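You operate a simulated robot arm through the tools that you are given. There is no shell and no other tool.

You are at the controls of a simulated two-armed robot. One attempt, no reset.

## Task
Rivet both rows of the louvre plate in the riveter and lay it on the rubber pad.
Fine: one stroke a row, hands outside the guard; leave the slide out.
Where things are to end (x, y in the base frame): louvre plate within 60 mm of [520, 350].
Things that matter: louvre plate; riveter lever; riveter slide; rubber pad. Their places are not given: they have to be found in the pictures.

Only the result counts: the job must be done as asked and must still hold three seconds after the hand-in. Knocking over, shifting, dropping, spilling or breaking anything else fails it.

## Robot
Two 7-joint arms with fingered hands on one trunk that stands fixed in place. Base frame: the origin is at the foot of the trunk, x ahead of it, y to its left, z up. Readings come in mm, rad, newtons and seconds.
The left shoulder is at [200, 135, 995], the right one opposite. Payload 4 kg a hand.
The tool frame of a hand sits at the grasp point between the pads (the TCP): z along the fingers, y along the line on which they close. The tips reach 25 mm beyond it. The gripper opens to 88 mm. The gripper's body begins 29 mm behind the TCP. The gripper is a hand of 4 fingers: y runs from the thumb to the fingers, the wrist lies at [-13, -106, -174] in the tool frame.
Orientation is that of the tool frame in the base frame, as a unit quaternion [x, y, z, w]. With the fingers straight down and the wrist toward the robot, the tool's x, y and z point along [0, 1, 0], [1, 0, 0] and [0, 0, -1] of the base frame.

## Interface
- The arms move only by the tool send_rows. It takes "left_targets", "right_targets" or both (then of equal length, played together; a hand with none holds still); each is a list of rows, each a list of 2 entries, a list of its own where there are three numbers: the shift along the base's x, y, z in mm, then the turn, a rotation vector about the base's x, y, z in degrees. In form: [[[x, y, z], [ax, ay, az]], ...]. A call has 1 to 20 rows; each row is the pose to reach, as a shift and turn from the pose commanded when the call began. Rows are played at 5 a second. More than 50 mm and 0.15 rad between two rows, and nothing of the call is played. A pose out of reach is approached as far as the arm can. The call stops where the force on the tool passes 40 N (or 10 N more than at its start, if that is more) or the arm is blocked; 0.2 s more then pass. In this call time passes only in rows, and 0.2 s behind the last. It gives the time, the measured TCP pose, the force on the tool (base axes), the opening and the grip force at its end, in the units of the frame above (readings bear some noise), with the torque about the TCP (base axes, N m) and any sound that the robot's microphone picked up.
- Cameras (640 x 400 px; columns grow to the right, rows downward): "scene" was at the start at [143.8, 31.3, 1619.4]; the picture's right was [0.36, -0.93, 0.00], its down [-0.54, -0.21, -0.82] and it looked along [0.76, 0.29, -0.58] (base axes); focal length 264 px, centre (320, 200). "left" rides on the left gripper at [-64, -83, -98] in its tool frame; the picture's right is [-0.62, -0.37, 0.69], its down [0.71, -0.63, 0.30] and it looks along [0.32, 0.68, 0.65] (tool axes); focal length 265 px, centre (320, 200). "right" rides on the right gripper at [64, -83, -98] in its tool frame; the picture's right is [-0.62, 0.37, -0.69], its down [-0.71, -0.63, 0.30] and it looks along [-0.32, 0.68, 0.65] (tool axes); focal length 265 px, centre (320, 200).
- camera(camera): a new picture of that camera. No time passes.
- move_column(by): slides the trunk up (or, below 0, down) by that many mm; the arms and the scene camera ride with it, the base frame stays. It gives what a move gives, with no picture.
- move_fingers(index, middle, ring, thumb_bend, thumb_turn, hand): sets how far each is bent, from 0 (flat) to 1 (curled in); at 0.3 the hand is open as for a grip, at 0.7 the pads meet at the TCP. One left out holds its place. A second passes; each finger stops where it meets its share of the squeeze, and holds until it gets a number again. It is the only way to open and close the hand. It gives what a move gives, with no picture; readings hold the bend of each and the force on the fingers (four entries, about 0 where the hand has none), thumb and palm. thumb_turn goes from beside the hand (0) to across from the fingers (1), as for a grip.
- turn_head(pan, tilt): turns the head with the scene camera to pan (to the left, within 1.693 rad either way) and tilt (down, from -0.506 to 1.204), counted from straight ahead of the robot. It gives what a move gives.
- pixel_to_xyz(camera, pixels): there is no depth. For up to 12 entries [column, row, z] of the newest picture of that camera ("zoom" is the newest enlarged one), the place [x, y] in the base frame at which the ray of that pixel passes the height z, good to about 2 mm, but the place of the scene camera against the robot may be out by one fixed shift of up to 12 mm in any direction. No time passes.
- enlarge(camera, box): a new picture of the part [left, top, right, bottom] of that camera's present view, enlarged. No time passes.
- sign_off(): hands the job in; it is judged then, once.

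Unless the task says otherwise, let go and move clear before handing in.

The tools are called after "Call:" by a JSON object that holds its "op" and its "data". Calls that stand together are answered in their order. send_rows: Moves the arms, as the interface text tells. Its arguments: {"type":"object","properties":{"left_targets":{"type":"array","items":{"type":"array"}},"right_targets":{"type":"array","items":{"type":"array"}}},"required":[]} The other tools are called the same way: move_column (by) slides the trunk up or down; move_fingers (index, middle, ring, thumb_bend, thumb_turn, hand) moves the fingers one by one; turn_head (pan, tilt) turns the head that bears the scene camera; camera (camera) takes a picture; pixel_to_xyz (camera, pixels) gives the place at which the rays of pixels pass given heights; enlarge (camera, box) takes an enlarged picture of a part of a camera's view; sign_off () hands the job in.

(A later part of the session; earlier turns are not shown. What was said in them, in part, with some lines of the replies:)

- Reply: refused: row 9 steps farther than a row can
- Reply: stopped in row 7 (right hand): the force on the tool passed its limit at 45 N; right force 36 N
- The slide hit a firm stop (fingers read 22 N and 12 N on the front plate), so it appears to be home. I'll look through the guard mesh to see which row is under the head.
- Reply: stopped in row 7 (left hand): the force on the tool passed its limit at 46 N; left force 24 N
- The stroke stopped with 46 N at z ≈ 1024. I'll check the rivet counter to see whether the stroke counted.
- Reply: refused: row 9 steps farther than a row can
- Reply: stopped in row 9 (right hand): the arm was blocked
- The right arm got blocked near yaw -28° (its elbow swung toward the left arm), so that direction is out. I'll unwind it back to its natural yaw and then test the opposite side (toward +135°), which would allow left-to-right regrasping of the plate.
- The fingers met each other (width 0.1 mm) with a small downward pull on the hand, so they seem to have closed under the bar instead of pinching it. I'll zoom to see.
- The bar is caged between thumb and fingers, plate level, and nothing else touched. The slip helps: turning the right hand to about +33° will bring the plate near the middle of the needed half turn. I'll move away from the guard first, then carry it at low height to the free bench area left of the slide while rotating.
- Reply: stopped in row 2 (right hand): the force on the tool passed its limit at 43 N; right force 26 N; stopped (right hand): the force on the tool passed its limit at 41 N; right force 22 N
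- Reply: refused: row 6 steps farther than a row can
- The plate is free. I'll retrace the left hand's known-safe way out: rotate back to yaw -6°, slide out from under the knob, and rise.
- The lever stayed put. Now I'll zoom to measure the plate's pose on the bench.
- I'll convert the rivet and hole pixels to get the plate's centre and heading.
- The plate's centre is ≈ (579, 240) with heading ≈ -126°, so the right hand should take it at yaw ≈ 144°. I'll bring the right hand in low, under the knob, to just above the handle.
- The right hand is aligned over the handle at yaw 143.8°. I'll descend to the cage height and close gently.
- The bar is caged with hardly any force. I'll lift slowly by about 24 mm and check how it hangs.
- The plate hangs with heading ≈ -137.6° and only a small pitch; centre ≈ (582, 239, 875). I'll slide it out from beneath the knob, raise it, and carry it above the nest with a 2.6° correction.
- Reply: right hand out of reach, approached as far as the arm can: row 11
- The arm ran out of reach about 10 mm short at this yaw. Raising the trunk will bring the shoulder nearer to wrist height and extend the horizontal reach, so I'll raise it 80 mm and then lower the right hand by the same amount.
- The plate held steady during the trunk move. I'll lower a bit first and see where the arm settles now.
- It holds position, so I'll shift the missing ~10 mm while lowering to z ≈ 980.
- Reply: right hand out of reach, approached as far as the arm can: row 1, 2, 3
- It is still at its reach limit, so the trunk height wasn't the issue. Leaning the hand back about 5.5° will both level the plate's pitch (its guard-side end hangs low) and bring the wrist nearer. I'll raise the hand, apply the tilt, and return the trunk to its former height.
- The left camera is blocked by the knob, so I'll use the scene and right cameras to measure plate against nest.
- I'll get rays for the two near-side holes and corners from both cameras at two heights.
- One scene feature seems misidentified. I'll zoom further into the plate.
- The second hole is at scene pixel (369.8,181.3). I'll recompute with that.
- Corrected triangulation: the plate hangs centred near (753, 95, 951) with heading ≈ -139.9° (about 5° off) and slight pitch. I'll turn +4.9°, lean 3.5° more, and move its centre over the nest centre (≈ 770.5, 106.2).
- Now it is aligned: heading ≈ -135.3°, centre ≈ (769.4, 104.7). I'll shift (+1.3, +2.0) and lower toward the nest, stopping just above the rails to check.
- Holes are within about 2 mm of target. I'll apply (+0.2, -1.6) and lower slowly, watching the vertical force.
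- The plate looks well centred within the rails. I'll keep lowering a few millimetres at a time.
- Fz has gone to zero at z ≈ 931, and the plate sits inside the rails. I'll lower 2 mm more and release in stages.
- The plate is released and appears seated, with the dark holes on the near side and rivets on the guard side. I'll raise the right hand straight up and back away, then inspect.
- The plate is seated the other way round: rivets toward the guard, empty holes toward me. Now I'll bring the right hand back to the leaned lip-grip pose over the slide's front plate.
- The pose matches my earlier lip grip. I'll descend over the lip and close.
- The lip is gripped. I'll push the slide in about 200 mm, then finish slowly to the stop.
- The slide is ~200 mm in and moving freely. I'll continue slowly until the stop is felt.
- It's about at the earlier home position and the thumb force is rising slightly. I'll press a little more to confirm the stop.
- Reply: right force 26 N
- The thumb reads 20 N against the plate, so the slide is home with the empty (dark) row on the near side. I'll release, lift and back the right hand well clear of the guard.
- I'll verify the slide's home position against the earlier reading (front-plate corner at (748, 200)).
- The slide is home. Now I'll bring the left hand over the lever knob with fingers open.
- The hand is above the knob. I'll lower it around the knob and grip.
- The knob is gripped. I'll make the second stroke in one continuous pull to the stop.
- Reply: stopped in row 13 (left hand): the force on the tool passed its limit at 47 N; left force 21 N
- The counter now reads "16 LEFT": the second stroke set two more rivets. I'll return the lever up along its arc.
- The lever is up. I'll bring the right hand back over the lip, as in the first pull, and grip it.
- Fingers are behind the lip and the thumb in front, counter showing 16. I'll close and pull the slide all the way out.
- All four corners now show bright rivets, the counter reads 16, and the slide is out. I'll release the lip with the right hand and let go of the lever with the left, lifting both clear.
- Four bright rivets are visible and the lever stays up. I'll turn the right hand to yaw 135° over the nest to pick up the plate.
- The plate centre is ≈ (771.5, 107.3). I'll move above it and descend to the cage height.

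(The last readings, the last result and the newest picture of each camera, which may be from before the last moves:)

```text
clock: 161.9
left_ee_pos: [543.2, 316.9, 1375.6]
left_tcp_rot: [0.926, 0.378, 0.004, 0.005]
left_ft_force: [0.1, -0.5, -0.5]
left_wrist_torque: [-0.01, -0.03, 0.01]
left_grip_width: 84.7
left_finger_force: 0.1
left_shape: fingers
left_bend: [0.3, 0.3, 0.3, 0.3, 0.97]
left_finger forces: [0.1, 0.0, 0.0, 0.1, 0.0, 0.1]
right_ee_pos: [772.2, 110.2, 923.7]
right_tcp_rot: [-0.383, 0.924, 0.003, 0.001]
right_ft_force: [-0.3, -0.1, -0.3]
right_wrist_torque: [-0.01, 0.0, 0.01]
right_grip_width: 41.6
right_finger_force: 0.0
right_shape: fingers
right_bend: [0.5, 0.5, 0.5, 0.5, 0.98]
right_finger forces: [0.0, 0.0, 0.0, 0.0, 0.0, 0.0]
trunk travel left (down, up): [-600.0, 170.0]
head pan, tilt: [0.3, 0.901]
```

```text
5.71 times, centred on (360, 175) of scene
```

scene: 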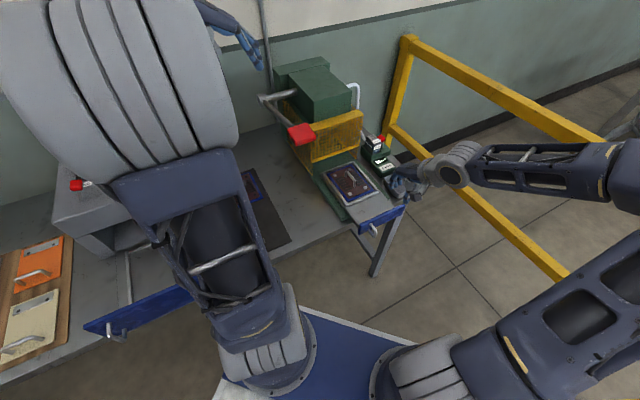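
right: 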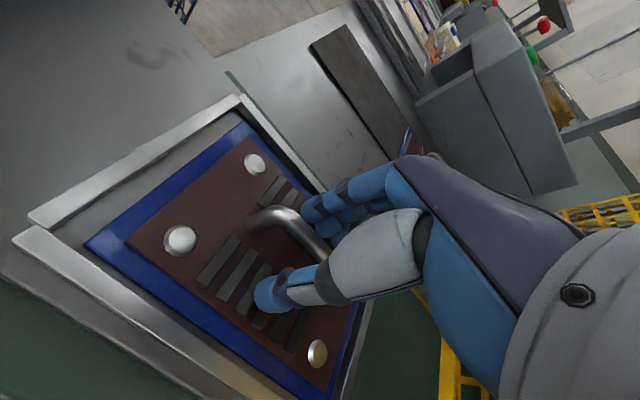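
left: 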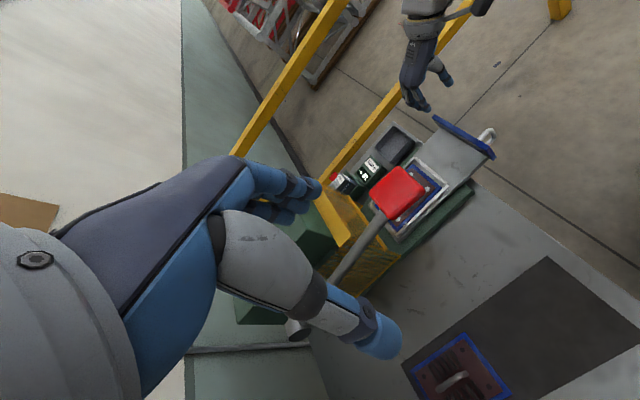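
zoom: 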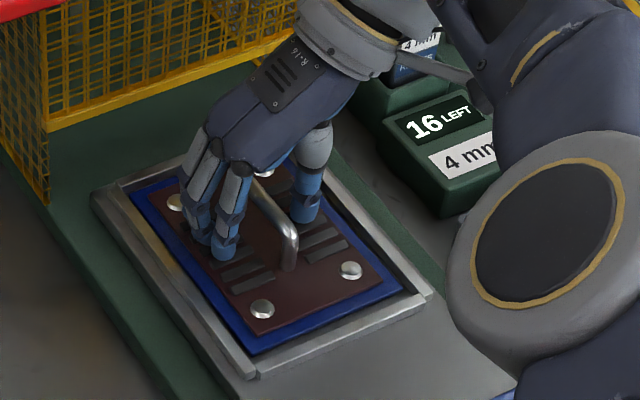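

The bar is between thumb and fingers; I'll centre it slightly better along the handle and close gently.

Call:
{"op": "send_rows", "data": {"right_targets": [[[-2.5, -3.5, 1.5], [0, 0, 0]]]}}

Call:
{"op": "move_fingers", "data": {"hand": "right", "index": 0.72, "middle": 0.72, "ring": 0.72, "thumb_bend": 0.7}}

Call:
{"op": "send_rows", "data": {"right_targets": [[[0, 0, 6], [0, 0, 0]], [[0, 0, 12], [0, 0, 0]], [[0, 0, 20], [0, 0, 0]], [[0, 0, 30], [0, 0, 0]]]}}

Call:
{"op": "camera", "data": {"camera": "right"}}

Call:
{"op": "enlarge", "data": {"camera": "scene", "box": [320, 140, 400, 210]}}

```text
clock: 162.3
left_ee_pos: [543.1, 317.5, 1375.5]
left_tcp_rot: [0.926, 0.378, 0.005, 0.005]
left_ft_force: [-0.3, -0.2, 0.8]
left_wrist_torque: [-0.01, 0.0, 0.01]
left_grip_width: 84.7
left_finger_force: 0.0
left_shape: fingers
left_bend: [0.3, 0.3, 0.3, 0.3, 0.97]
left_finger forces: [0.0, 0.1, 0.0, 0.0, 0.0, 0.0]
right_ee_pos: [768.9, 106.6, 926.4]
right_tcp_rot: [-0.382, 0.924, 0.002, 0.001]
right_ft_force: [-0.3, 0.4, -0.1]
right_wrist_torque: [-0.02, 0.0, 0.02]
right_grip_width: 41.5
right_finger_force: 0.1
right_shape: fingers
right_bend: [0.5, 0.5, 0.5, 0.5, 0.98]
right_finger forces: [0.0, 0.1, 0.0, 0.1, 0.0, 0.1]
trunk travel left (down, up): [-600.0, 170.0]
head pan, tilt: [0.3, 0.901]
```

```text
clock: 163.3
left_ee_pos: [543.6, 318.0, 1375.9]
left_tcp_rot: [0.926, 0.378, 0.005, 0.005]
left_ft_force: [0.2, 0.2, 0.8]
left_wrist_torque: [0.0, -0.01, -0.03]
left_grip_width: 84.7
left_finger_force: 0.0
left_shape: fingers
left_bend: [0.3, 0.3, 0.3, 0.3, 0.97]
left_finger forces: [0.0, 0.1, 0.0, 0.0, 0.0, 0.1]
right_ee_pos: [767.8, 107.4, 924.6]
right_tcp_rot: [-0.382, 0.924, 0.002, 0.001]
right_ft_force: [-0.6, -0.3, -0.7]
right_wrist_torque: [0.02, -0.02, 0.05]
right_grip_width: 0.0
right_finger_force: 0.3
right_shape: fingers
right_bend: [0.72, 0.72, 0.72, 0.69, 0.98]
right_finger forces: [0.0, 0.1, 0.6, 0.0, 0.0, 0.0]
trunk travel left (down, up): [-600.0, 170.0]
head pan, tilt: [0.3, 0.901]
```

```text
clock: 164.3
left_ee_pos: [544.6, 317.8, 1375.3]
left_tcp_rot: [0.926, 0.378, 0.005, 0.005]
left_ft_force: [-0.3, 1.0, 0.2]
left_wrist_torque: [0.01, -0.02, 0.02]
left_grip_width: 84.7
left_finger_force: 0.1
left_shape: fingers
left_bend: [0.3, 0.3, 0.3, 0.3, 0.97]
left_finger forces: [0.0, 0.0, 0.0, 0.0, 0.0, 0.0]
right_ee_pos: [770.4, 105.4, 954.8]
right_tcp_rot: [-0.383, 0.924, 0.003, 0.001]
right_ft_force: [-0.3, -0.2, -5.6]
right_wrist_torque: [-0.03, 0.02, -0.02]
right_grip_width: 0.2
right_finger_force: 2.0
right_shape: fingers
right_bend: [0.72, 0.72, 0.71, 0.69, 0.97]
right_finger forces: [1.3, 0.7, 1.2, 0.0, 1.3, 0.0]
trunk travel left (down, up): [-600.0, 170.0]
head pan, tilt: [0.3, 0.901]
```

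```text
taken
```

right: 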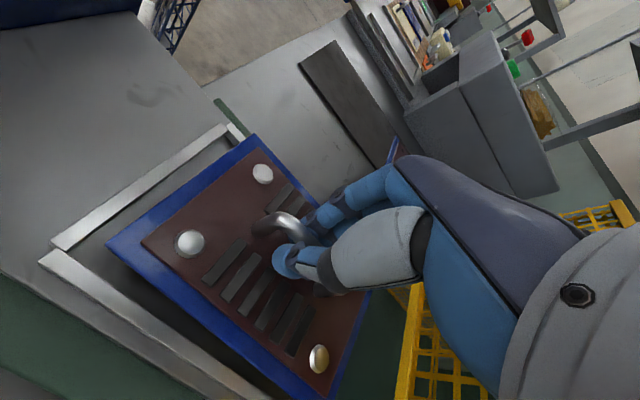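

```text
5.71 times, centred on (360, 175) of scene
```

zoom: 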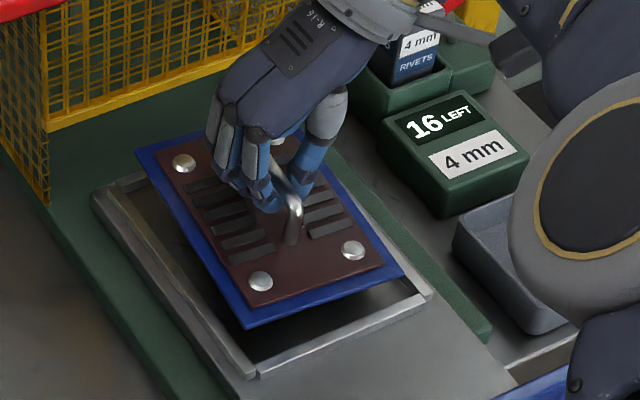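

It lifted cleanly with even contact and almost no twist. I'll measure the hanging plate's pose before carrying it.

Call:
{"op": "pixel_to_xyz", "data": {"camera": "right", "pixels": [[189, 243, 915], [189, 243, 925], [262, 174, 915], [262, 174, 925], [319, 358, 915], [319, 358, 925]]}}

Call:
{"op": "pixel_to_xyz", "data": {"camera": "scene", "pixels": [[349.7, 189.2, 915], [349.7, 189.2, 925], [365.6, 184, 915], [365.6, 184, 925], [336.1, 168.5, 915], [336.1, 168.5, 925]]}}

```text
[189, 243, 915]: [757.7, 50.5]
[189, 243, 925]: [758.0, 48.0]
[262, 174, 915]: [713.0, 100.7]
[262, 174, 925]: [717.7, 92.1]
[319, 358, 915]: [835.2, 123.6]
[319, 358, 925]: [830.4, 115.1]
```

```text
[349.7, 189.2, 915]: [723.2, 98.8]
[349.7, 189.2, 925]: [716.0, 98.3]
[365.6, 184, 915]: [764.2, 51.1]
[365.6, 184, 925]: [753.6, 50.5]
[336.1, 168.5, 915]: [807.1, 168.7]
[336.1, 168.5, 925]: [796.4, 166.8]
```

The plate hangs at heading ≈ -137°, nearly aligned, with its centre about (3.7, 2.5) from the TCP. I'll carry it left past the green base, then lower it to just above pad height.

Call:
{"op": "send_rows", "data": {"right_targets": [[[-20, 20, 0], [0, 0, 0.5]], [[-45, 45, 0], [0, 0, 1]], [[-70, 70, 0], [0, 0, 1.5]], [[-95, 95, 0], [0, 0, 2]], [[-120, 120, 0], [0, 0, 2]], [[-120, 120, -20], [0, 0, 2]], [[-120, 120, -42], [0, 0, 2]]]}}

Call:
{"op": "camera", "data": {"camera": "right"}}

Call:
{"op": "camera", "data": {"camera": "left"}}

Call:
{"op": "enlarge", "data": {"camera": "scene", "box": [240, 70, 440, 260]}}

```text
clock: 165.9
left_ee_pos: [544.3, 317.0, 1374.9]
left_tcp_rot: [0.926, 0.378, 0.005, 0.005]
left_ft_force: [0.0, 0.2, -0.6]
left_wrist_torque: [-0.01, -0.02, 0.0]
left_grip_width: 84.7
left_finger_force: 0.1
left_shape: fingers
left_bend: [0.3, 0.3, 0.3, 0.3, 0.97]
left_finger forces: [0.0, 0.1, 0.0, 0.0, 0.0, 0.0]
right_ee_pos: [647.6, 225.8, 912.5]
right_tcp_rot: [-0.399, 0.917, 0.002, 0.001]
right_ft_force: [0.1, -0.6, -4.0]
right_wrist_torque: [-0.01, 0.01, 0.01]
right_grip_width: 0.2
right_finger_force: 2.4
right_shape: fingers
right_bend: [0.72, 0.72, 0.72, 0.68, 0.97]
right_finger forces: [1.9, 1.2, 0.0, 0.0, 1.9, 0.0]
trunk travel left (down, up): [-600.0, 170.0]
head pan, tilt: [0.3, 0.901]
```

```text
taken
```

right: 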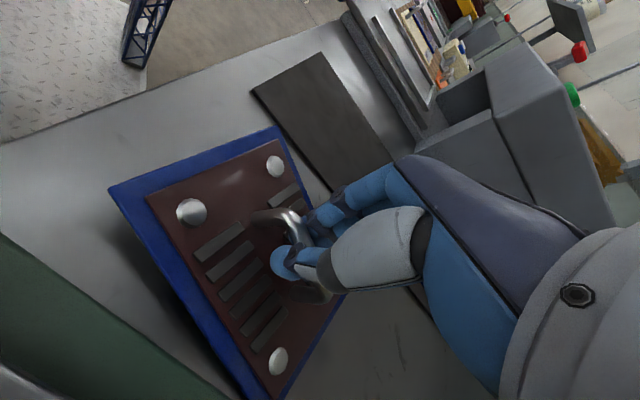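

```text
taken
```

left: 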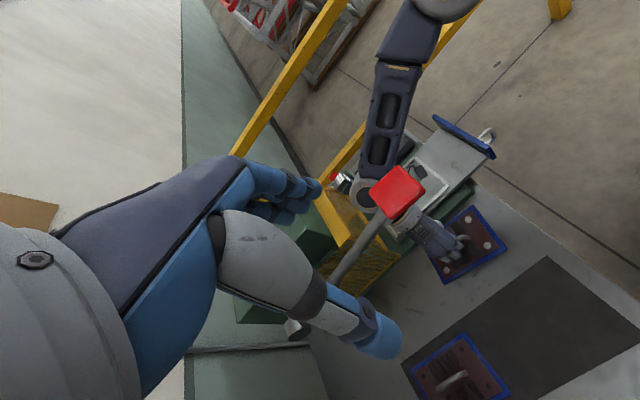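

```text
2.11 times, centred on (340, 165) of scene
```

zoom: 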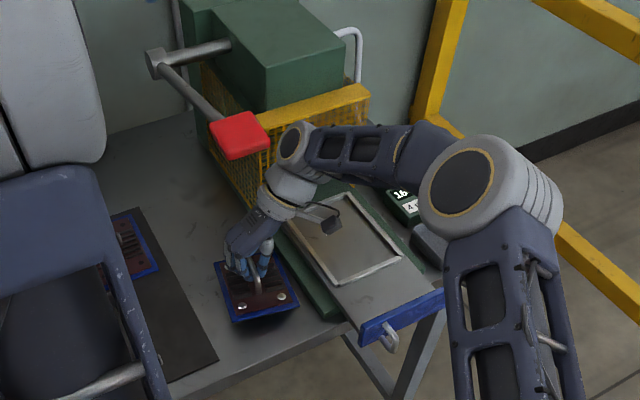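

The plate is past the base and over the bench, twisted a little again. I'll continue toward the pad in small steps with a +9° correction, pausing halfway to check clearance to the lever.

Call:
{"op": "send_rows", "data": {"right_targets": [[[-12, 11, -3], [0, 0, 2]], [[-24, 23, -3], [0, 0, 4]], [[-36, 35, -3], [0, 0, 6]], [[-48, 47, -3], [0, 0, 8]], [[-60, 58, -3], [0, 0, 9]]]}}

Call:
{"op": "camera", "data": {"camera": "left"}}

Call:
{"op": "enlarge", "data": {"camera": "left", "box": [330, 120, 560, 320]}}

Call:
{"op": "enlarge", "data": {"camera": "scene", "box": [240, 70, 440, 260]}}

```text
clock: 167.2
left_ee_pos: [543.8, 316.7, 1372.9]
left_tcp_rot: [0.926, 0.377, 0.005, 0.004]
left_ft_force: [-0.1, 0.5, 0.8]
left_wrist_torque: [-0.02, 0.0, 0.0]
left_grip_width: 84.6
left_finger_force: 0.1
left_shape: fingers
left_bend: [0.3, 0.3, 0.3, 0.3, 0.97]
left_finger forces: [0.1, 0.0, 0.0, 0.1, 0.0, 0.0]
right_ee_pos: [587.5, 284.9, 909.3]
right_tcp_rot: [-0.47, 0.883, 0.002, 0.001]
right_ft_force: [0.3, -0.5, -4.2]
right_wrist_torque: [-0.01, 0.0, -0.02]
right_grip_width: 0.7
right_finger_force: 3.1
right_shape: fingers
right_bend: [0.72, 0.72, 0.72, 0.68, 0.96]
right_finger forces: [3.6, 0.1, 0.0, 0.0, 3.5, 0.0]
trunk travel left (down, up): [-600.0, 170.0]
head pan, tilt: [0.3, 0.901]
```

```text
taken
```

left: 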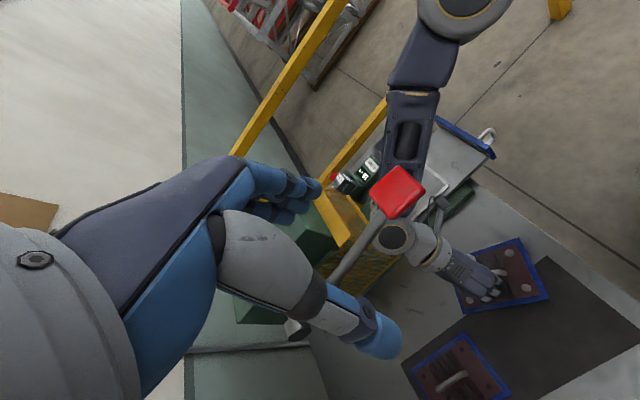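

```text
2.00 times, centred on (445, 220) of left
```

zoom: 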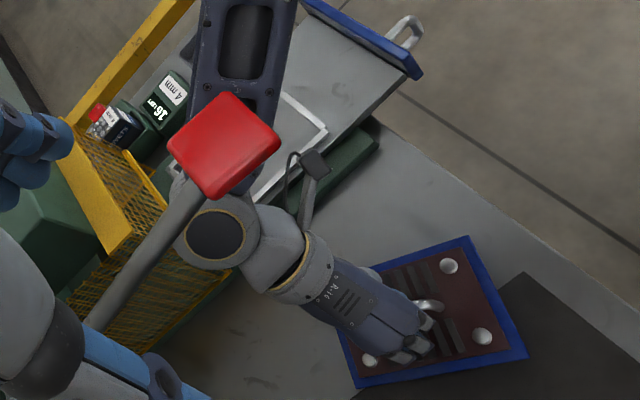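

```text
2.11 times, centred on (340, 165) of scene
```

zoom: 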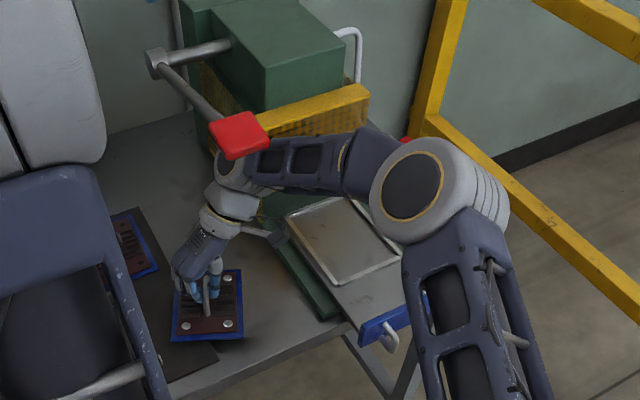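

The plate has twisted further in the loose cage. I'll measure its heading again from the left camera's rivets.

Call:
{"op": "pixel_to_xyz", "data": {"camera": "left", "pixels": [[509, 253, 875], [526, 288, 875], [471, 300, 875]]}}

Call:
{"op": "camera", "data": {"camera": "right"}}

```text
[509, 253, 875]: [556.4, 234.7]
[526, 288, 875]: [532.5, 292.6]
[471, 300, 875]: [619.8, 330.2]
```

```text
taken
```

right: 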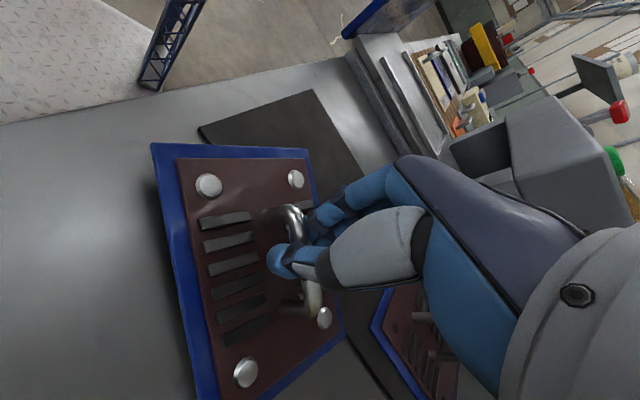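

The plate heading is now about -157°, 22° off the pad's axis, which still fits the pad's width; I'll correct up to 10° of it while moving its centre to about (519, 348).

Call:
{"op": "send_rows", "data": {"right_targets": [[[-14, 13, 0], [0, 0, 2]], [[-28, 26, 0], [0, 0, 4]], [[-42, 39, 0], [0, 0, 6]], [[-56, 52, 0], [0, 0, 8]], [[-69, 66, 0], [0, 0, 10]]]}}

Call:
{"op": "camera", "data": {"camera": "left"}}

Call:
{"op": "enlarge", "data": {"camera": "left", "box": [400, 200, 640, 400]}}

Call:
{"op": "enlarge", "data": {"camera": "scene", "box": [220, 70, 420, 260]}}

Call:
{"op": "camera", "data": {"camera": "right"}}

```text
clock: 168.3
left_ee_pos: [544.5, 314.6, 1373.4]
left_tcp_rot: [0.926, 0.377, 0.005, 0.005]
left_ft_force: [0.1, 0.2, -0.2]
left_wrist_torque: [0.02, 0.01, -0.02]
left_grip_width: 84.6
left_finger_force: 0.1
left_shape: fingers
left_bend: [0.3, 0.3, 0.3, 0.3, 0.97]
left_finger forces: [0.0, 0.0, 0.0, 0.0, 0.0, 0.0]
right_ee_pos: [522.9, 343.7, 904.2]
right_tcp_rot: [-0.539, 0.842, 0.002, -0.007]
right_ft_force: [0.1, -0.8, -2.9]
right_wrist_torque: [0.01, -0.04, -0.03]
right_grip_width: 2.1
right_finger_force: 3.3
right_shape: fingers
right_bend: [0.71, 0.72, 0.72, 0.67, 0.96]
right_finger forces: [4.0, 0.0, 0.0, 0.0, 3.6, 0.1]
trunk travel left (down, up): [-600.0, 170.0]
head pan, tilt: [0.3, 0.901]
```

```text
taken
```

left: 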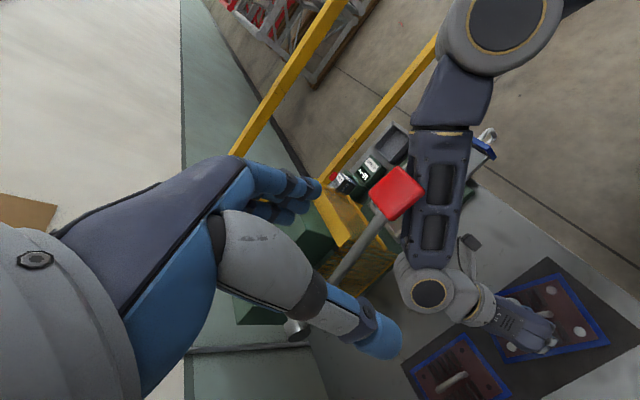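

```text
2.00 times, centred on (520, 300) of left
```

zoom: 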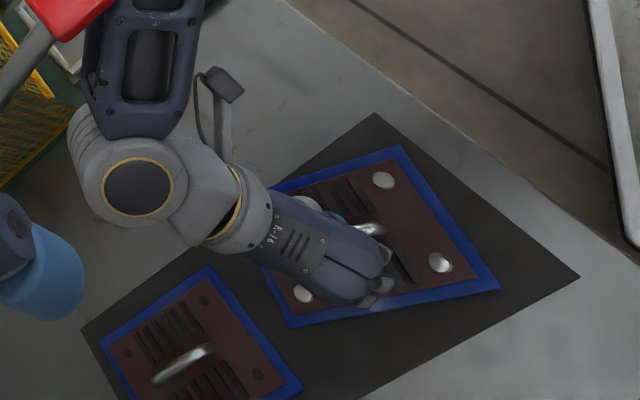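

```text
2.11 times, centred on (320, 165) of scene
```

zoom: 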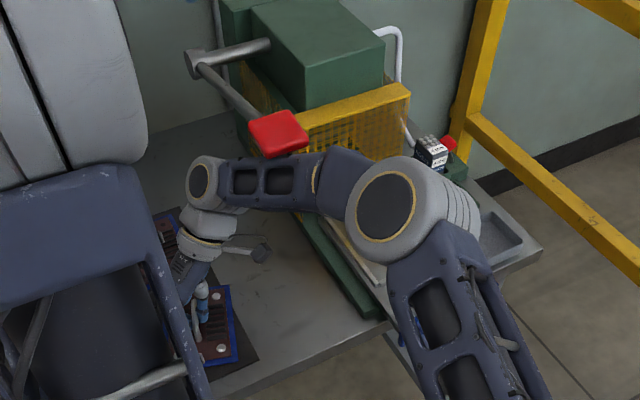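

```text
taken
```

right: 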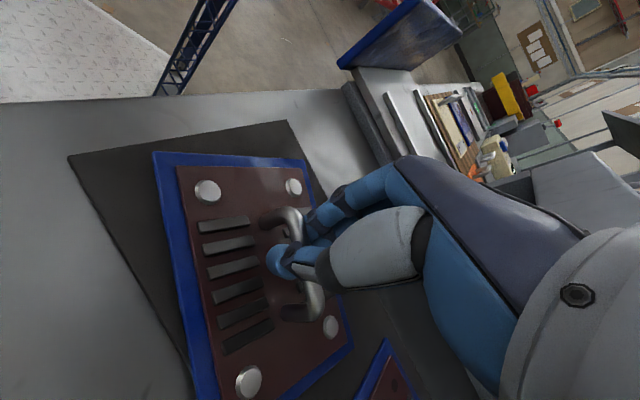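

The plate is over the pad. I'll measure its centre and its gap to the other plate before lowering.

Call:
{"op": "pixel_to_xyz", "data": {"camera": "left", "pixels": [[551.5, 290, 868], [580, 331, 868], [511.5, 346.5, 868], [485, 318.5, 853], [449.5, 286.5, 853], [491, 344, 853], [505, 362.5, 862]]}}

Call:
{"op": "pixel_to_xyz", "data": {"camera": "right", "pixels": [[208, 191, 868], [293, 186, 868], [249, 381, 868], [331, 327, 868], [385, 340, 853]]}}

```text
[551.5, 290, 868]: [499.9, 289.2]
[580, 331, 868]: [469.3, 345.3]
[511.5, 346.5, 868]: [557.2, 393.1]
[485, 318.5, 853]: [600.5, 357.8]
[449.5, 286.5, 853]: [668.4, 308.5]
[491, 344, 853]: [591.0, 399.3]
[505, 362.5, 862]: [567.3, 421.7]
```

```text
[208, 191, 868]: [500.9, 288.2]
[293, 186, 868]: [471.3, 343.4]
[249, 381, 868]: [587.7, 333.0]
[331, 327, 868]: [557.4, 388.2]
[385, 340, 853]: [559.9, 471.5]
```

The plate centre is ≈ (529, 339) with heading -152°, about 12 mm above resting height. I'll shift (-10.6, +10.6) to centre it on the pad at ≈ (518, 350), then lower it.

Call:
{"op": "send_rows", "data": {"right_targets": [[[-5, 5, 0], [0, 0, 0]], [[-10.5, 10.5, 0], [0, 0, 0]], [[-10.5, 10.5, -4], [0, 0, 0]], [[-10.5, 10.5, -8], [0, 0, 0]], [[-10.5, 10.5, -11], [0, 0, 0]]]}}

Call:
{"op": "camera", "data": {"camera": "right"}}

Call:
{"op": "enlarge", "data": {"camera": "left", "box": [400, 200, 640, 400]}}

```text
clock: 169.6
left_ee_pos: [543.5, 315.8, 1375.6]
left_tcp_rot: [0.926, 0.378, 0.004, 0.004]
left_ft_force: [-0.5, -0.1, -0.7]
left_wrist_torque: [-0.02, -0.01, -0.02]
left_grip_width: 84.0
left_finger_force: 0.1
left_shape: fingers
left_bend: [0.3, 0.3, 0.3, 0.3, 0.97]
left_finger forces: [0.0, 0.1, 0.0, 0.1, 0.0, 0.1]
right_ee_pos: [512.5, 359.3, 899.6]
right_tcp_rot: [-0.543, 0.84, 0.004, 0.0]
right_ft_force: [0.9, -4.0, 1.6]
right_wrist_torque: [-0.07, -0.02, -0.06]
right_grip_width: 1.5
right_finger_force: 3.5
right_shape: fingers
right_bend: [0.72, 0.72, 0.72, 0.67, 0.95]
right_finger forces: [1.5, 0.0, 0.1, 0.0, 5.1, 0.1]
trunk travel left (down, up): [-600.0, 170.0]
head pan, tilt: [0.3, 0.901]
```

```text
taken
```

right: 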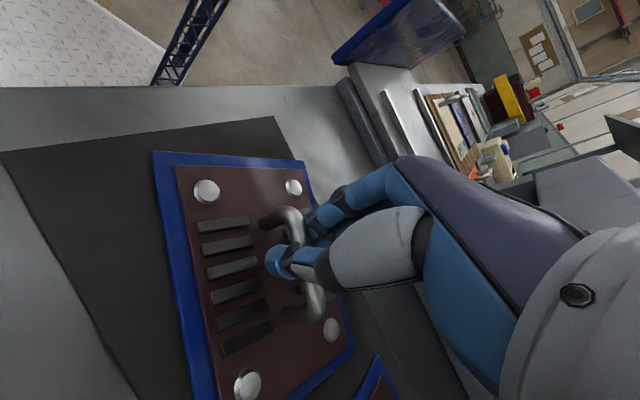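

```text
2.00 times, centred on (520, 300) of left
```

zoom: 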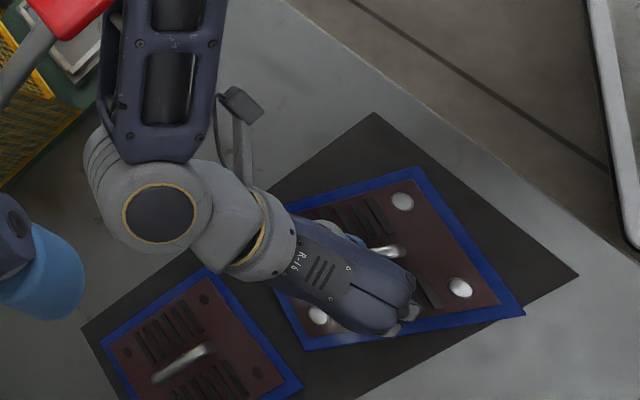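

The plate is touching down. I'll check its position once more before letting it settle.

Call:
{"op": "pixel_to_xyz", "data": {"camera": "left", "pixels": [[561.5, 300.5, 860], [590, 344, 860], [519, 357.5, 860], [621.5, 356.5, 852], [607, 332, 851]]}}

Call:
{"op": "pixel_to_xyz", "data": {"camera": "right", "pixels": [[206, 191, 860], [293, 187, 860], [247, 383, 860], [331, 328, 860]]}}

```text
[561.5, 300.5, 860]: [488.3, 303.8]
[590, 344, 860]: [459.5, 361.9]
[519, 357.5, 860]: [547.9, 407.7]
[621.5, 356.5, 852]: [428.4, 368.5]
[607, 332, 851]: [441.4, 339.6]
```

```text
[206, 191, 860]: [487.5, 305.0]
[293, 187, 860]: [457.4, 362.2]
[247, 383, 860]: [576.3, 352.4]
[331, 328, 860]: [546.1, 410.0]
```

Centre is ≈ (517.5, 357). I'll nudge it 5 mm toward the pad's middle and lower until it lies flat.

Call:
{"op": "send_rows", "data": {"right_targets": [[[1.5, -2, 2], [0, 0, 0]], [[3.5, -4, 2], [0, 0, 0]], [[3.5, -4, -2], [0, 0, 0]], [[3.5, -4, -5], [0, 0, 0]], [[3.5, -4, -8], [0, 0, 0]]]}}

Call:
{"op": "camera", "data": {"camera": "right"}}

```text
clock: 170.8
left_ee_pos: [543.3, 317.9, 1375.4]
left_tcp_rot: [0.926, 0.378, 0.004, 0.004]
left_ft_force: [-0.1, -1.0, 0.1]
left_wrist_torque: [0.01, -0.01, 0.01]
left_grip_width: 84.4
left_finger_force: 0.0
left_shape: fingers
left_bend: [0.3, 0.3, 0.3, 0.3, 0.97]
left_finger forces: [0.0, 0.0, 0.0, 0.1, 0.0, 0.0]
right_ee_pos: [511.7, 358.3, 892.3]
right_tcp_rot: [-0.544, 0.839, 0.003, 0.002]
right_ft_force: [-0.1, 0.7, 2.1]
right_wrist_torque: [-0.02, 0.0, -0.04]
right_grip_width: 0.0
right_finger_force: 0.9
right_shape: fingers
right_bend: [0.72, 0.72, 0.72, 0.69, 0.97]
right_finger forces: [2.3, 0.0, 0.0, 0.1, 0.9, 0.1]
trunk travel left (down, up): [-600.0, 170.0]
head pan, tilt: [0.3, 0.901]
```

```text
taken
```

right: 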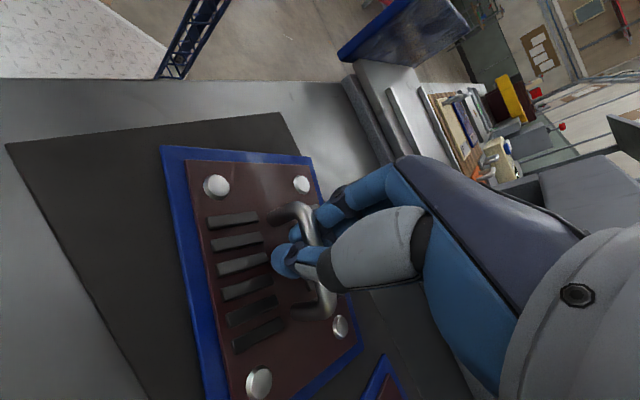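

The plate rests flat on the pad. I'll release in stages and lift the hand straight up.

Call:
{"op": "move_fingers", "data": {"hand": "right", "index": 0.62, "middle": 0.62, "ring": 0.62, "thumb_bend": 0.6}}

Call:
{"op": "send_rows", "data": {"right_targets": [[[0, 0, 4], [0, 0, 0]]]}}

Call:
{"op": "move_fingers", "data": {"hand": "right", "index": 0.44, "middle": 0.44, "ring": 0.44, "thumb_bend": 0.44}}

Call:
{"op": "camera", "data": {"camera": "right"}}

```text
clock: 171.8
left_ee_pos: [543.6, 316.6, 1373.7]
left_tcp_rot: [0.926, 0.378, 0.005, 0.005]
left_ft_force: [0.1, -0.9, -0.3]
left_wrist_torque: [0.03, 0.01, 0.0]
left_grip_width: 84.6
left_finger_force: 0.2
left_shape: fingers
left_bend: [0.3, 0.3, 0.3, 0.3, 0.97]
left_finger forces: [0.1, 0.1, 0.0, 0.1, 0.1, 0.1]
right_ee_pos: [510.6, 356.1, 891.1]
right_tcp_rot: [-0.545, 0.839, 0.003, 0.001]
right_ft_force: [-0.6, 0.2, -0.6]
right_wrist_torque: [-0.01, 0.02, -0.01]
right_grip_width: 16.9
right_finger_force: 0.1
right_shape: fingers
right_bend: [0.62, 0.62, 0.62, 0.6, 0.97]
right_finger forces: [0.0, 0.1, 0.0, 0.0, 0.1, 0.0]
trunk travel left (down, up): [-600.0, 170.0]
head pan, tilt: [0.3, 0.901]
```

```text
clock: 172.2
left_ee_pos: [543.5, 317.1, 1376.1]
left_tcp_rot: [0.926, 0.377, 0.005, 0.005]
left_ft_force: [-0.8, 0.2, -0.4]
left_wrist_torque: [0.0, 0.0, 0.03]
left_grip_width: 84.5
left_finger_force: 0.0
left_shape: fingers
left_bend: [0.3, 0.3, 0.3, 0.3, 0.97]
left_finger forces: [0.0, 0.0, 0.0, 0.0, 0.0, 0.1]
right_ee_pos: [512.8, 356.4, 895.6]
right_tcp_rot: [-0.545, 0.839, 0.003, 0.0]
right_ft_force: [0.6, 1.6, -0.7]
right_wrist_torque: [-0.04, -0.02, 0.01]
right_grip_width: 17.1
right_finger_force: 0.0
right_shape: fingers
right_bend: [0.62, 0.62, 0.62, 0.6, 0.97]
right_finger forces: [0.0, 0.0, 0.0, 0.0, 0.0, 0.0]
trunk travel left (down, up): [-600.0, 170.0]
head pan, tilt: [0.3, 0.901]
```

```text
clock: 173.2
left_ee_pos: [544.0, 317.5, 1374.7]
left_tcp_rot: [0.926, 0.377, 0.005, 0.005]
left_ft_force: [-0.2, 0.4, 0.7]
left_wrist_torque: [-0.02, 0.04, -0.02]
left_grip_width: 84.7
left_finger_force: 0.1
left_shape: fingers
left_bend: [0.3, 0.3, 0.3, 0.3, 0.97]
left_finger forces: [0.0, 0.1, 0.2, 0.1, 0.1, 0.1]
right_ee_pos: [511.1, 356.8, 896.0]
right_tcp_rot: [-0.545, 0.839, 0.002, 0.001]
right_ft_force: [-0.2, 0.7, -0.5]
right_wrist_torque: [0.0, 0.0, 0.02]
right_grip_width: 54.3
right_finger_force: 0.1
right_shape: fingers
right_bend: [0.44, 0.44, 0.44, 0.44, 0.97]
right_finger forces: [0.1, 0.1, 0.1, 0.1, 0.0, 0.1]
trunk travel left (down, up): [-600.0, 170.0]
head pan, tilt: [0.3, 0.901]
```

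```text
taken
```

right: 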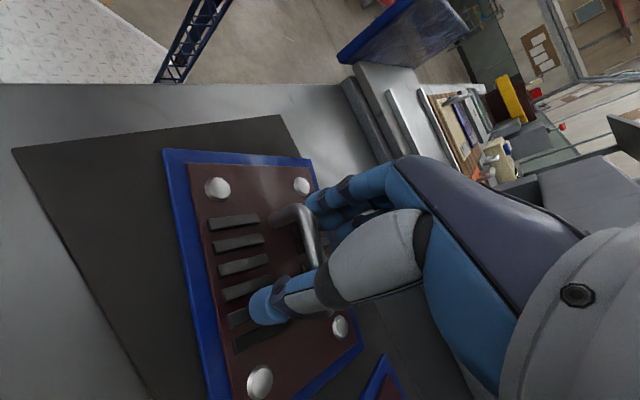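

Released with no contact. I'll raise just enough to clear the handle, then retrace the incoming path low under the lever and back to the right side.

Call:
{"op": "send_rows", "data": {"right_targets": [[[0, 0, 10], [0, 0, 0]], [[0, 0, 20], [0, 0, 0]], [[0, 0, 27], [0, 0, 0]]]}}

Call:
{"op": "camera", "data": {"camera": "right"}}

Call:
{"op": "enlarge", "data": {"camera": "left", "box": [330, 120, 640, 400]}}

Call:
{"op": "enlarge", "data": {"camera": "scene", "box": [220, 70, 420, 260]}}

```text
clock: 173.9
left_ee_pos: [544.1, 317.7, 1372.2]
left_tcp_rot: [0.926, 0.378, 0.004, 0.005]
left_ft_force: [0.6, 0.4, 0.0]
left_wrist_torque: [0.01, -0.01, 0.0]
left_grip_width: 84.7
left_finger_force: 0.0
left_shape: fingers
left_bend: [0.3, 0.3, 0.3, 0.3, 0.97]
left_finger forces: [0.1, 0.0, 0.0, 0.0, 0.0, 0.0]
right_ee_pos: [506.4, 352.7, 903.1]
right_tcp_rot: [-0.547, 0.837, 0.001, -0.016]
right_ft_force: [0.5, -0.5, -0.3]
right_wrist_torque: [0.03, -0.01, -0.04]
right_grip_width: 54.4
right_finger_force: 0.0
right_shape: fingers
right_bend: [0.44, 0.44, 0.44, 0.44, 0.97]
right_finger forces: [0.1, 0.0, 0.0, 0.1, 0.0, 0.0]
trunk travel left (down, up): [-600.0, 170.0]
head pan, tilt: [0.3, 0.901]
```

```text
taken
```

right: 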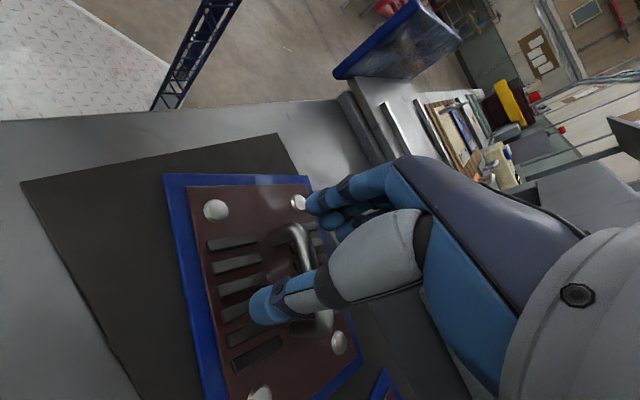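

```text
1.43 times, centred on (485, 260) of left
```

zoom: 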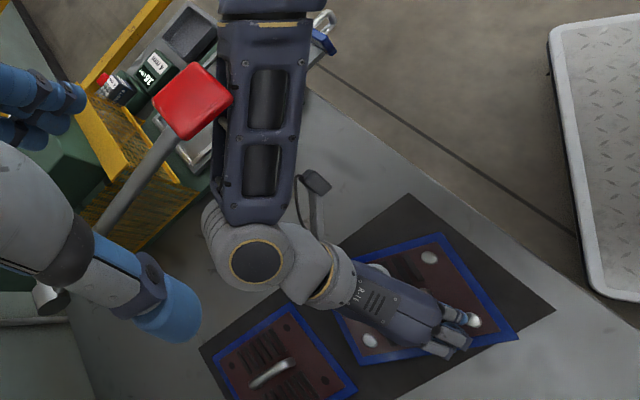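

```text
2.11 times, centred on (320, 165) of scene
```

zoom: 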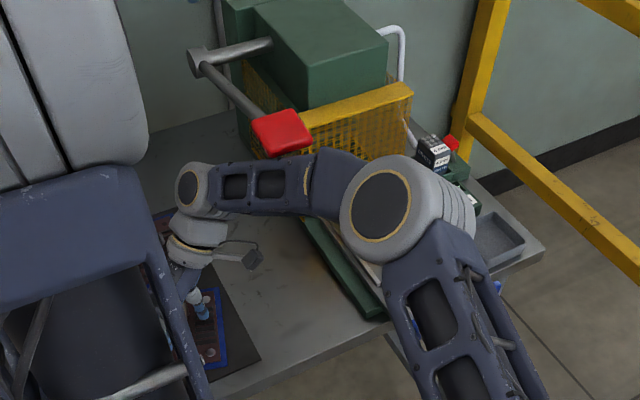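

The hand rose only about 7 mm and drifted, which suggests the right forearm is touching the lever knob from below. I'll lower back and turn the hand about -18° (the fingers still straddle the bar with room), which swings the forearm away from the knob.

Call:
{"op": "send_rows", "data": {"right_targets": [[[0, 0, -15], [0, 0, 0]], [[0, 0, -26], [0, 0, -4]], [[0, 0, -26], [0, 0, -9]], [[0, 0, -26], [0, 0, -14]], [[0, 0, -26], [0, 0, -18]]]}}

Call:
{"op": "camera", "data": {"camera": "right"}}

Call:
{"op": "enlarge", "data": {"camera": "left", "box": [330, 120, 640, 400]}}

Call:
{"op": "enlarge", "data": {"camera": "scene", "box": [220, 70, 420, 260]}}

```text
clock: 175.2
left_ee_pos: [543.5, 316.4, 1374.6]
left_tcp_rot: [0.926, 0.378, 0.004, 0.004]
left_ft_force: [-0.3, 0.3, 0.8]
left_wrist_torque: [0.03, 0.03, 0.02]
left_grip_width: 84.6
left_finger_force: 0.0
left_shape: fingers
left_bend: [0.3, 0.3, 0.3, 0.3, 0.97]
left_finger forces: [0.0, 0.0, 0.0, 0.0, 0.1, 0.0]
right_ee_pos: [512.9, 356.4, 897.1]
right_tcp_rot: [-0.405, 0.914, 0.004, 0.001]
right_ft_force: [-0.3, 0.5, 0.8]
right_wrist_torque: [0.01, -0.01, -0.02]
right_grip_width: 54.5
right_finger_force: 0.0
right_shape: fingers
right_bend: [0.44, 0.44, 0.44, 0.44, 0.97]
right_finger forces: [0.0, 0.1, 0.0, 0.0, 0.1, 0.0]
trunk travel left (down, up): [-600.0, 170.0]
head pan, tilt: [0.3, 0.901]
```

```text
taken
```

right: 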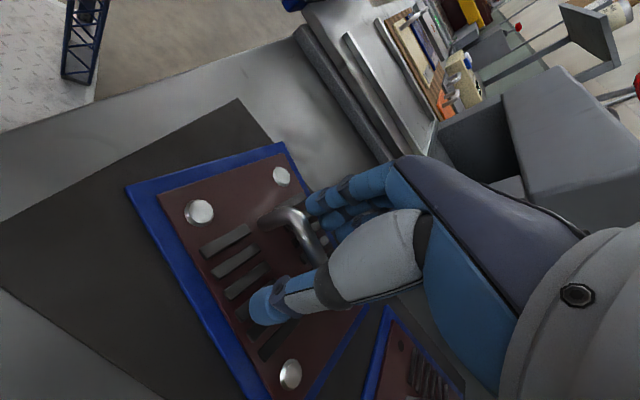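

```text
1.43 times, centred on (485, 260) of left
```

zoom: 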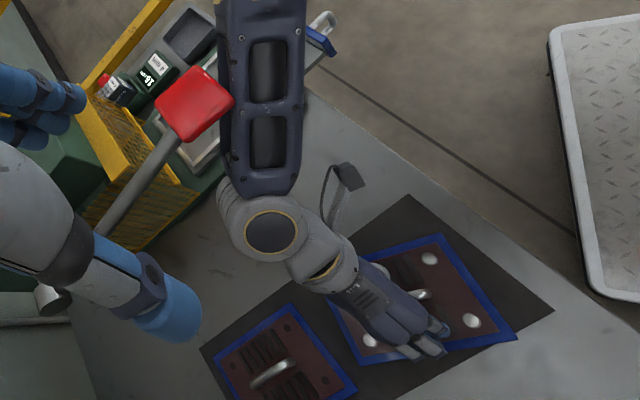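

```text
2.11 times, centred on (320, 165) of scene
```

zoom: 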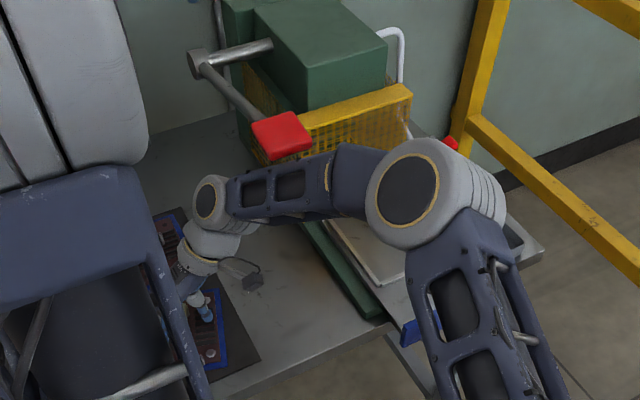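

The arm tracks freely again and the plate hasn't moved. I'll turn a further -20° to line up square with the handle, then slide the hand off along the handle's axis toward the robot before raising.

Call:
{"op": "send_rows", "data": {"right_targets": [[[0, 0, 0], [0, 0, -7]], [[0, 0, 0], [0, 0, -14]], [[0, 0, 0], [0, 0, -20]], [[-16, -8, 1], [0, 0, -20]], [[-33, -17, 2], [0, 0, -20]], [[-50, -26, 4], [0, 0, -20]], [[-66, -34, 6], [0, 0, -20]]]}}

Call:
{"op": "camera", "data": {"camera": "right"}}

Call:
{"op": "enlarge", "data": {"camera": "left", "box": [330, 120, 640, 400]}}

Call:
{"op": "enlarge", "data": {"camera": "scene", "box": [220, 70, 420, 260]}}

```text
clock: 176.8
left_ee_pos: [542.9, 317.2, 1375.4]
left_tcp_rot: [0.926, 0.377, 0.005, 0.005]
left_ft_force: [0.1, 0.3, -0.1]
left_wrist_torque: [0.0, 0.0, 0.01]
left_grip_width: 84.8
left_finger_force: 0.1
left_shape: fingers
left_bend: [0.3, 0.3, 0.3, 0.3, 0.97]
left_finger forces: [0.0, 0.0, 0.0, 0.0, 0.0, 0.0]
right_ee_pos: [445.6, 322.4, 901.1]
right_tcp_rot: [-0.242, 0.97, 0.001, 0.0]
right_ft_force: [0.6, 0.3, 0.4]
right_wrist_torque: [0.01, 0.02, -0.03]
right_grip_width: 54.6
right_finger_force: 0.0
right_shape: fingers
right_bend: [0.44, 0.44, 0.44, 0.44, 0.97]
right_finger forces: [0.1, 0.0, 0.0, 0.0, 0.1, 0.0]
trunk travel left (down, up): [-600.0, 170.0]
head pan, tilt: [0.3, 0.901]
```

```text
taken
```

right: 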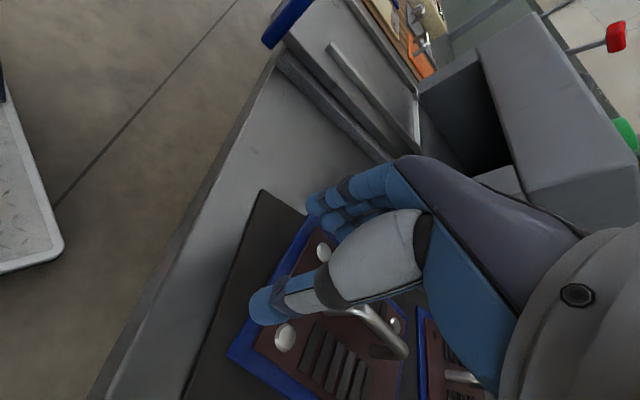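

```text
1.43 times, centred on (485, 260) of left
```

zoom: 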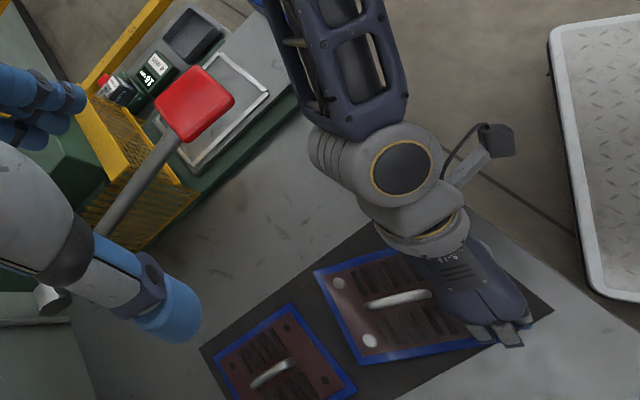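

```text
2.11 times, centred on (320, 165) of scene
```

zoom: 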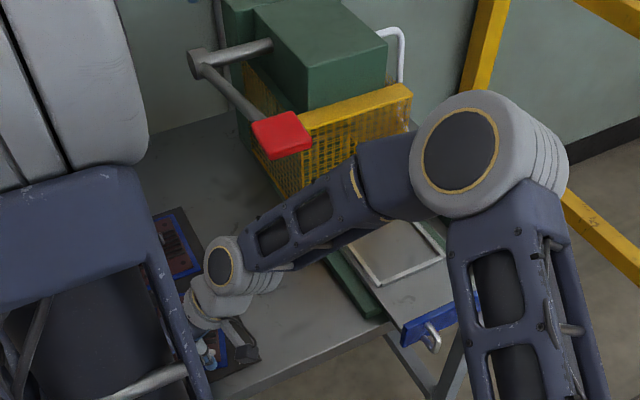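

The right hand is off the handle and its forearm is clear of the knob. I'll raise it and retreat to the right side.

Call:
{"op": "send_rows", "data": {"right_targets": [[[0, 0, 35], [0, 0, 0]], [[0, 0, 75], [0, 0, 0]], [[5, -15, 115], [0, 0, 0]], [[10, -40, 150], [0, 0, -5]], [[20, -75, 180], [0, 0, -11]], [[30, -115, 200], [0, 0, -17]], [[40, -155, 220], [0, 0, -23]], [[50, -195, 240], [0, 0, -29]], [[60, -235, 260], [0, 0, -35]], [[70, -275, 280], [0, 0, -41]], [[80, -320, 290], [0, 0, -45]], [[90, -365, 300], [0, 0, -45]], [[95, -410, 305], [0, 0, -45]], [[100, -455, 310], [0, 0, -45]], [[100, -500, 310], [0, 0, -45]]]}}

Call:
{"op": "camera", "data": {"camera": "scene"}}

Call:
{"op": "camera", "data": {"camera": "left"}}

Call:
{"op": "camera", "data": {"camera": "right"}}

```text
clock: 179.9
left_ee_pos: [543.1, 316.8, 1375.0]
left_tcp_rot: [0.926, 0.378, 0.005, 0.005]
left_ft_force: [0.0, -0.1, 0.6]
left_wrist_torque: [-0.01, -0.03, -0.02]
left_grip_width: 84.8
left_finger_force: 0.0
left_shape: fingers
left_bend: [0.3, 0.3, 0.3, 0.3, 0.97]
left_finger forces: [0.0, 0.1, 0.0, 0.0, 0.0, 0.0]
right_ee_pos: [542.7, -179.6, 1211.0]
right_tcp_rot: [0.148, 0.989, 0.001, 0.002]
right_ft_force: [-0.1, 0.8, -0.1]
right_wrist_torque: [-0.02, 0.0, -0.01]
right_grip_width: 54.2
right_finger_force: 0.0
right_shape: fingers
right_bend: [0.44, 0.44, 0.44, 0.44, 0.97]
right_finger forces: [0.1, 0.1, 0.1, 0.0, 0.0, 0.1]
trunk travel left (down, up): [-600.0, 170.0]
head pan, tilt: [0.3, 0.901]
```

```text
taken
```

scene: 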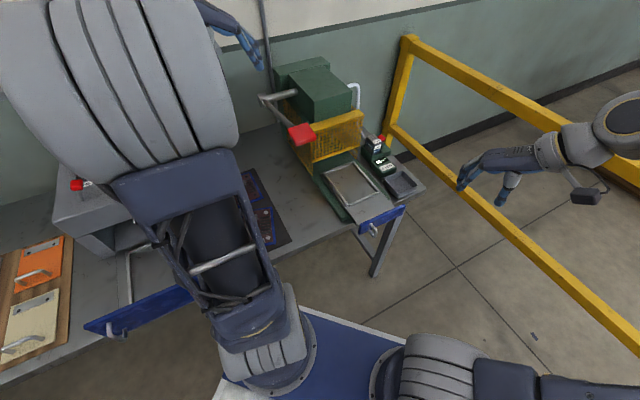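

```text
taken
```

left: 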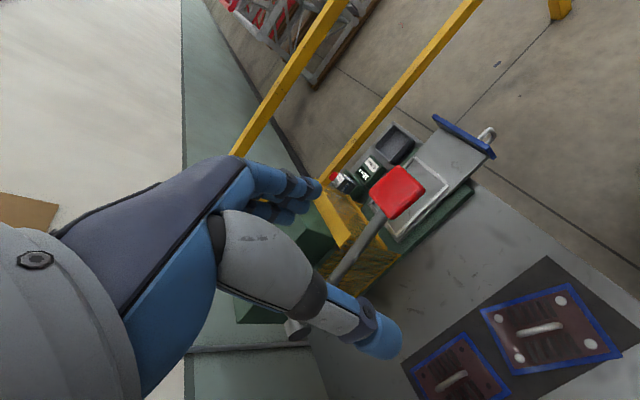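

```text
taken
```

right: 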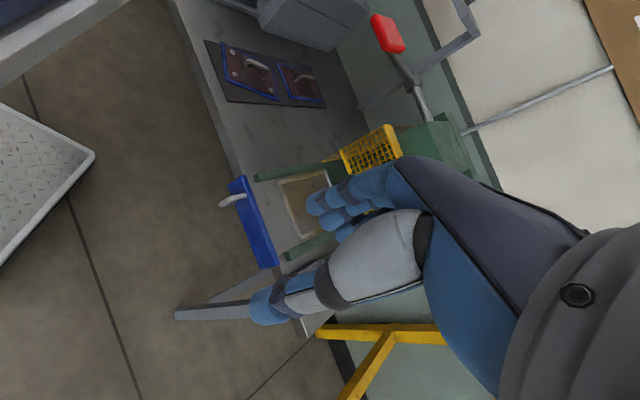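

Both hands are clear: the riveted plate lies on the pad, the slide is out and the lever up. I'll zoom in to verify its position, the other plate, and the counter.

Call:
{"op": "enlarge", "data": {"camera": "left", "box": [400, 240, 640, 400]}}

Call:
{"op": "enlarge", "data": {"camera": "left", "box": [320, 100, 500, 250]}}

Call:
{"op": "enlarge", "data": {"camera": "right", "box": [180, 20, 360, 280]}}

Call:
{"op": "enlarge", "data": {"camera": "scene", "box": [230, 60, 440, 260]}}

```text
2.50 times, centred on (520, 320) of left
```

zoom: 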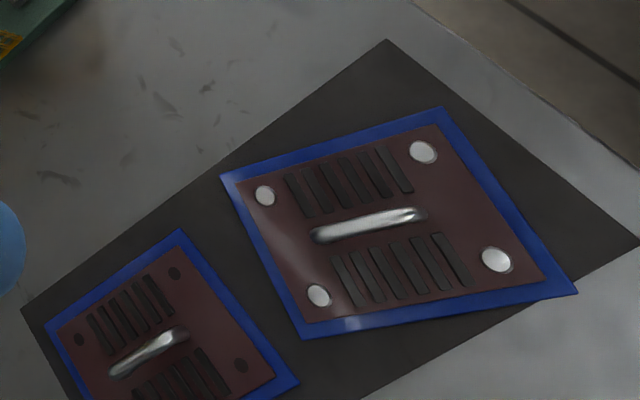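

```text
2.67 times, centred on (410, 175) of left
```

zoom: 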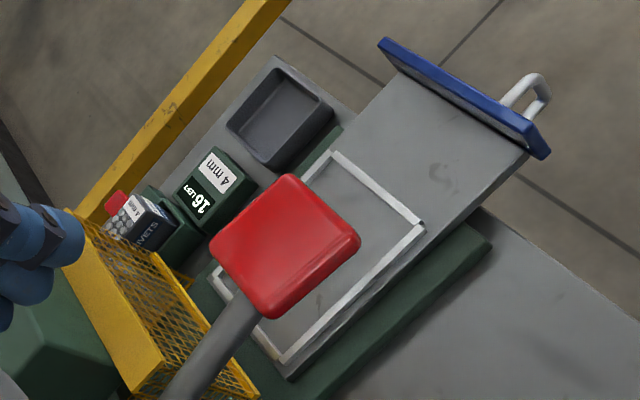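

```text
1.54 times, centred on (270, 150) of right
```

zoom: 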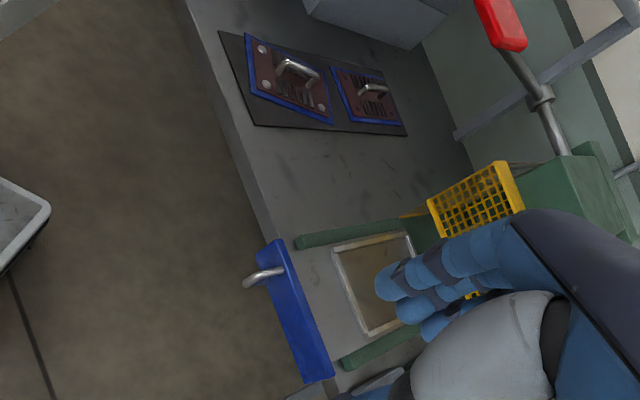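

```text
2.00 times, centred on (335, 160) of scene
```

zoom: 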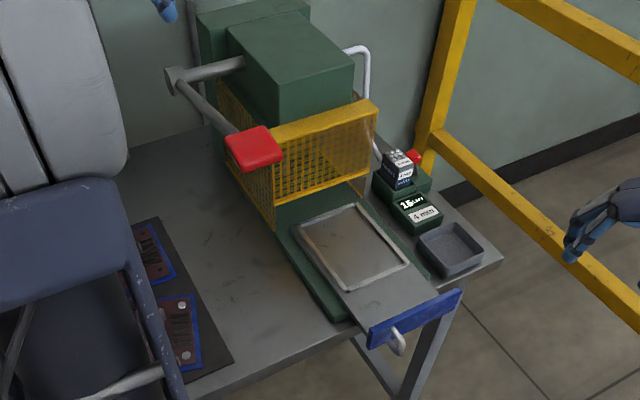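

I'll compute the plate's final centre and compare the other plate's and slide's positions with the start.

Call:
{"op": "pixel_to_xyz", "data": {"camera": "left", "pixels": [[498, 318.4, 857], [561.6, 300.8, 857], [590.8, 343.6, 857], [519.6, 358, 857], [622.8, 357.2, 852], [464, 332.5, 857], [436.5, 370, 886]]}}

Call:
{"op": "pixel_to_xyz", "data": {"camera": "right", "pixels": [[241, 179, 924], [283, 262, 924]]}}

```text
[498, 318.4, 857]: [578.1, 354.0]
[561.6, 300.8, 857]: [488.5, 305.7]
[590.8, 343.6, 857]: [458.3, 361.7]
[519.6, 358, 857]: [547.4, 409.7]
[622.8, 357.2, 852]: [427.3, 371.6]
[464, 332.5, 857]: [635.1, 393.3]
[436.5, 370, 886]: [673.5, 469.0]
```

```text
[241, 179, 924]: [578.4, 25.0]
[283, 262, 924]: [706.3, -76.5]
```

The job looks finished, so I'm handing it in. Here is what the last pictures show:

- **Plate position:** its centre is about (518, 358), roughly 8 mm from the target. It lies flat on the pad, turned about 17° from the pad's axis, and one corner hangs about 5 mm over the edge.
- **Rivets:** all four corners show bright rivets. The counter went from 20 to 18 to 16, so there was one stroke per row.
- **Riveter:** the slide is out at its starting position and the lever is up.
- **Hands and other plate:** both hands are clear. I never touched the other plate on the pad.

While laying the plate down, my right forearm probably pressed lightly on the lever knob from below. It did not move the lever through a stroke.

Call:
{"op": "sign_off", "data": {}}

```text
The job is handed in.
```

I riveted both rows of the louvre plate, one stroke each, and handed the job in with the plate lying on the rubber pad. I have not seen the verdict.

- **Rivets:** all four corners show bright rivets. The counter went from 20 to 18 to 16, two rivets per stroke. I turned the plate end for end between strokes to bring the second row under the head.
- **Plate position:** its centre is about (518, 358), roughly 8 mm from [520, 350]. It lies flat but is turned about 17° from the pad's long side, and one corner hangs about 5 mm over the pad's edge.
- **Riveter:** the slide is out where it started and the lever is up. Both hands were outside the guard during each stroke.
- **Surroundings:** I never touched the other plate on the pad, and I saw nothing else disturbed.

When I laid the plate down, my right forearm probably pressed on the lever knob from below. The lever was already at its top and the counter did not change.
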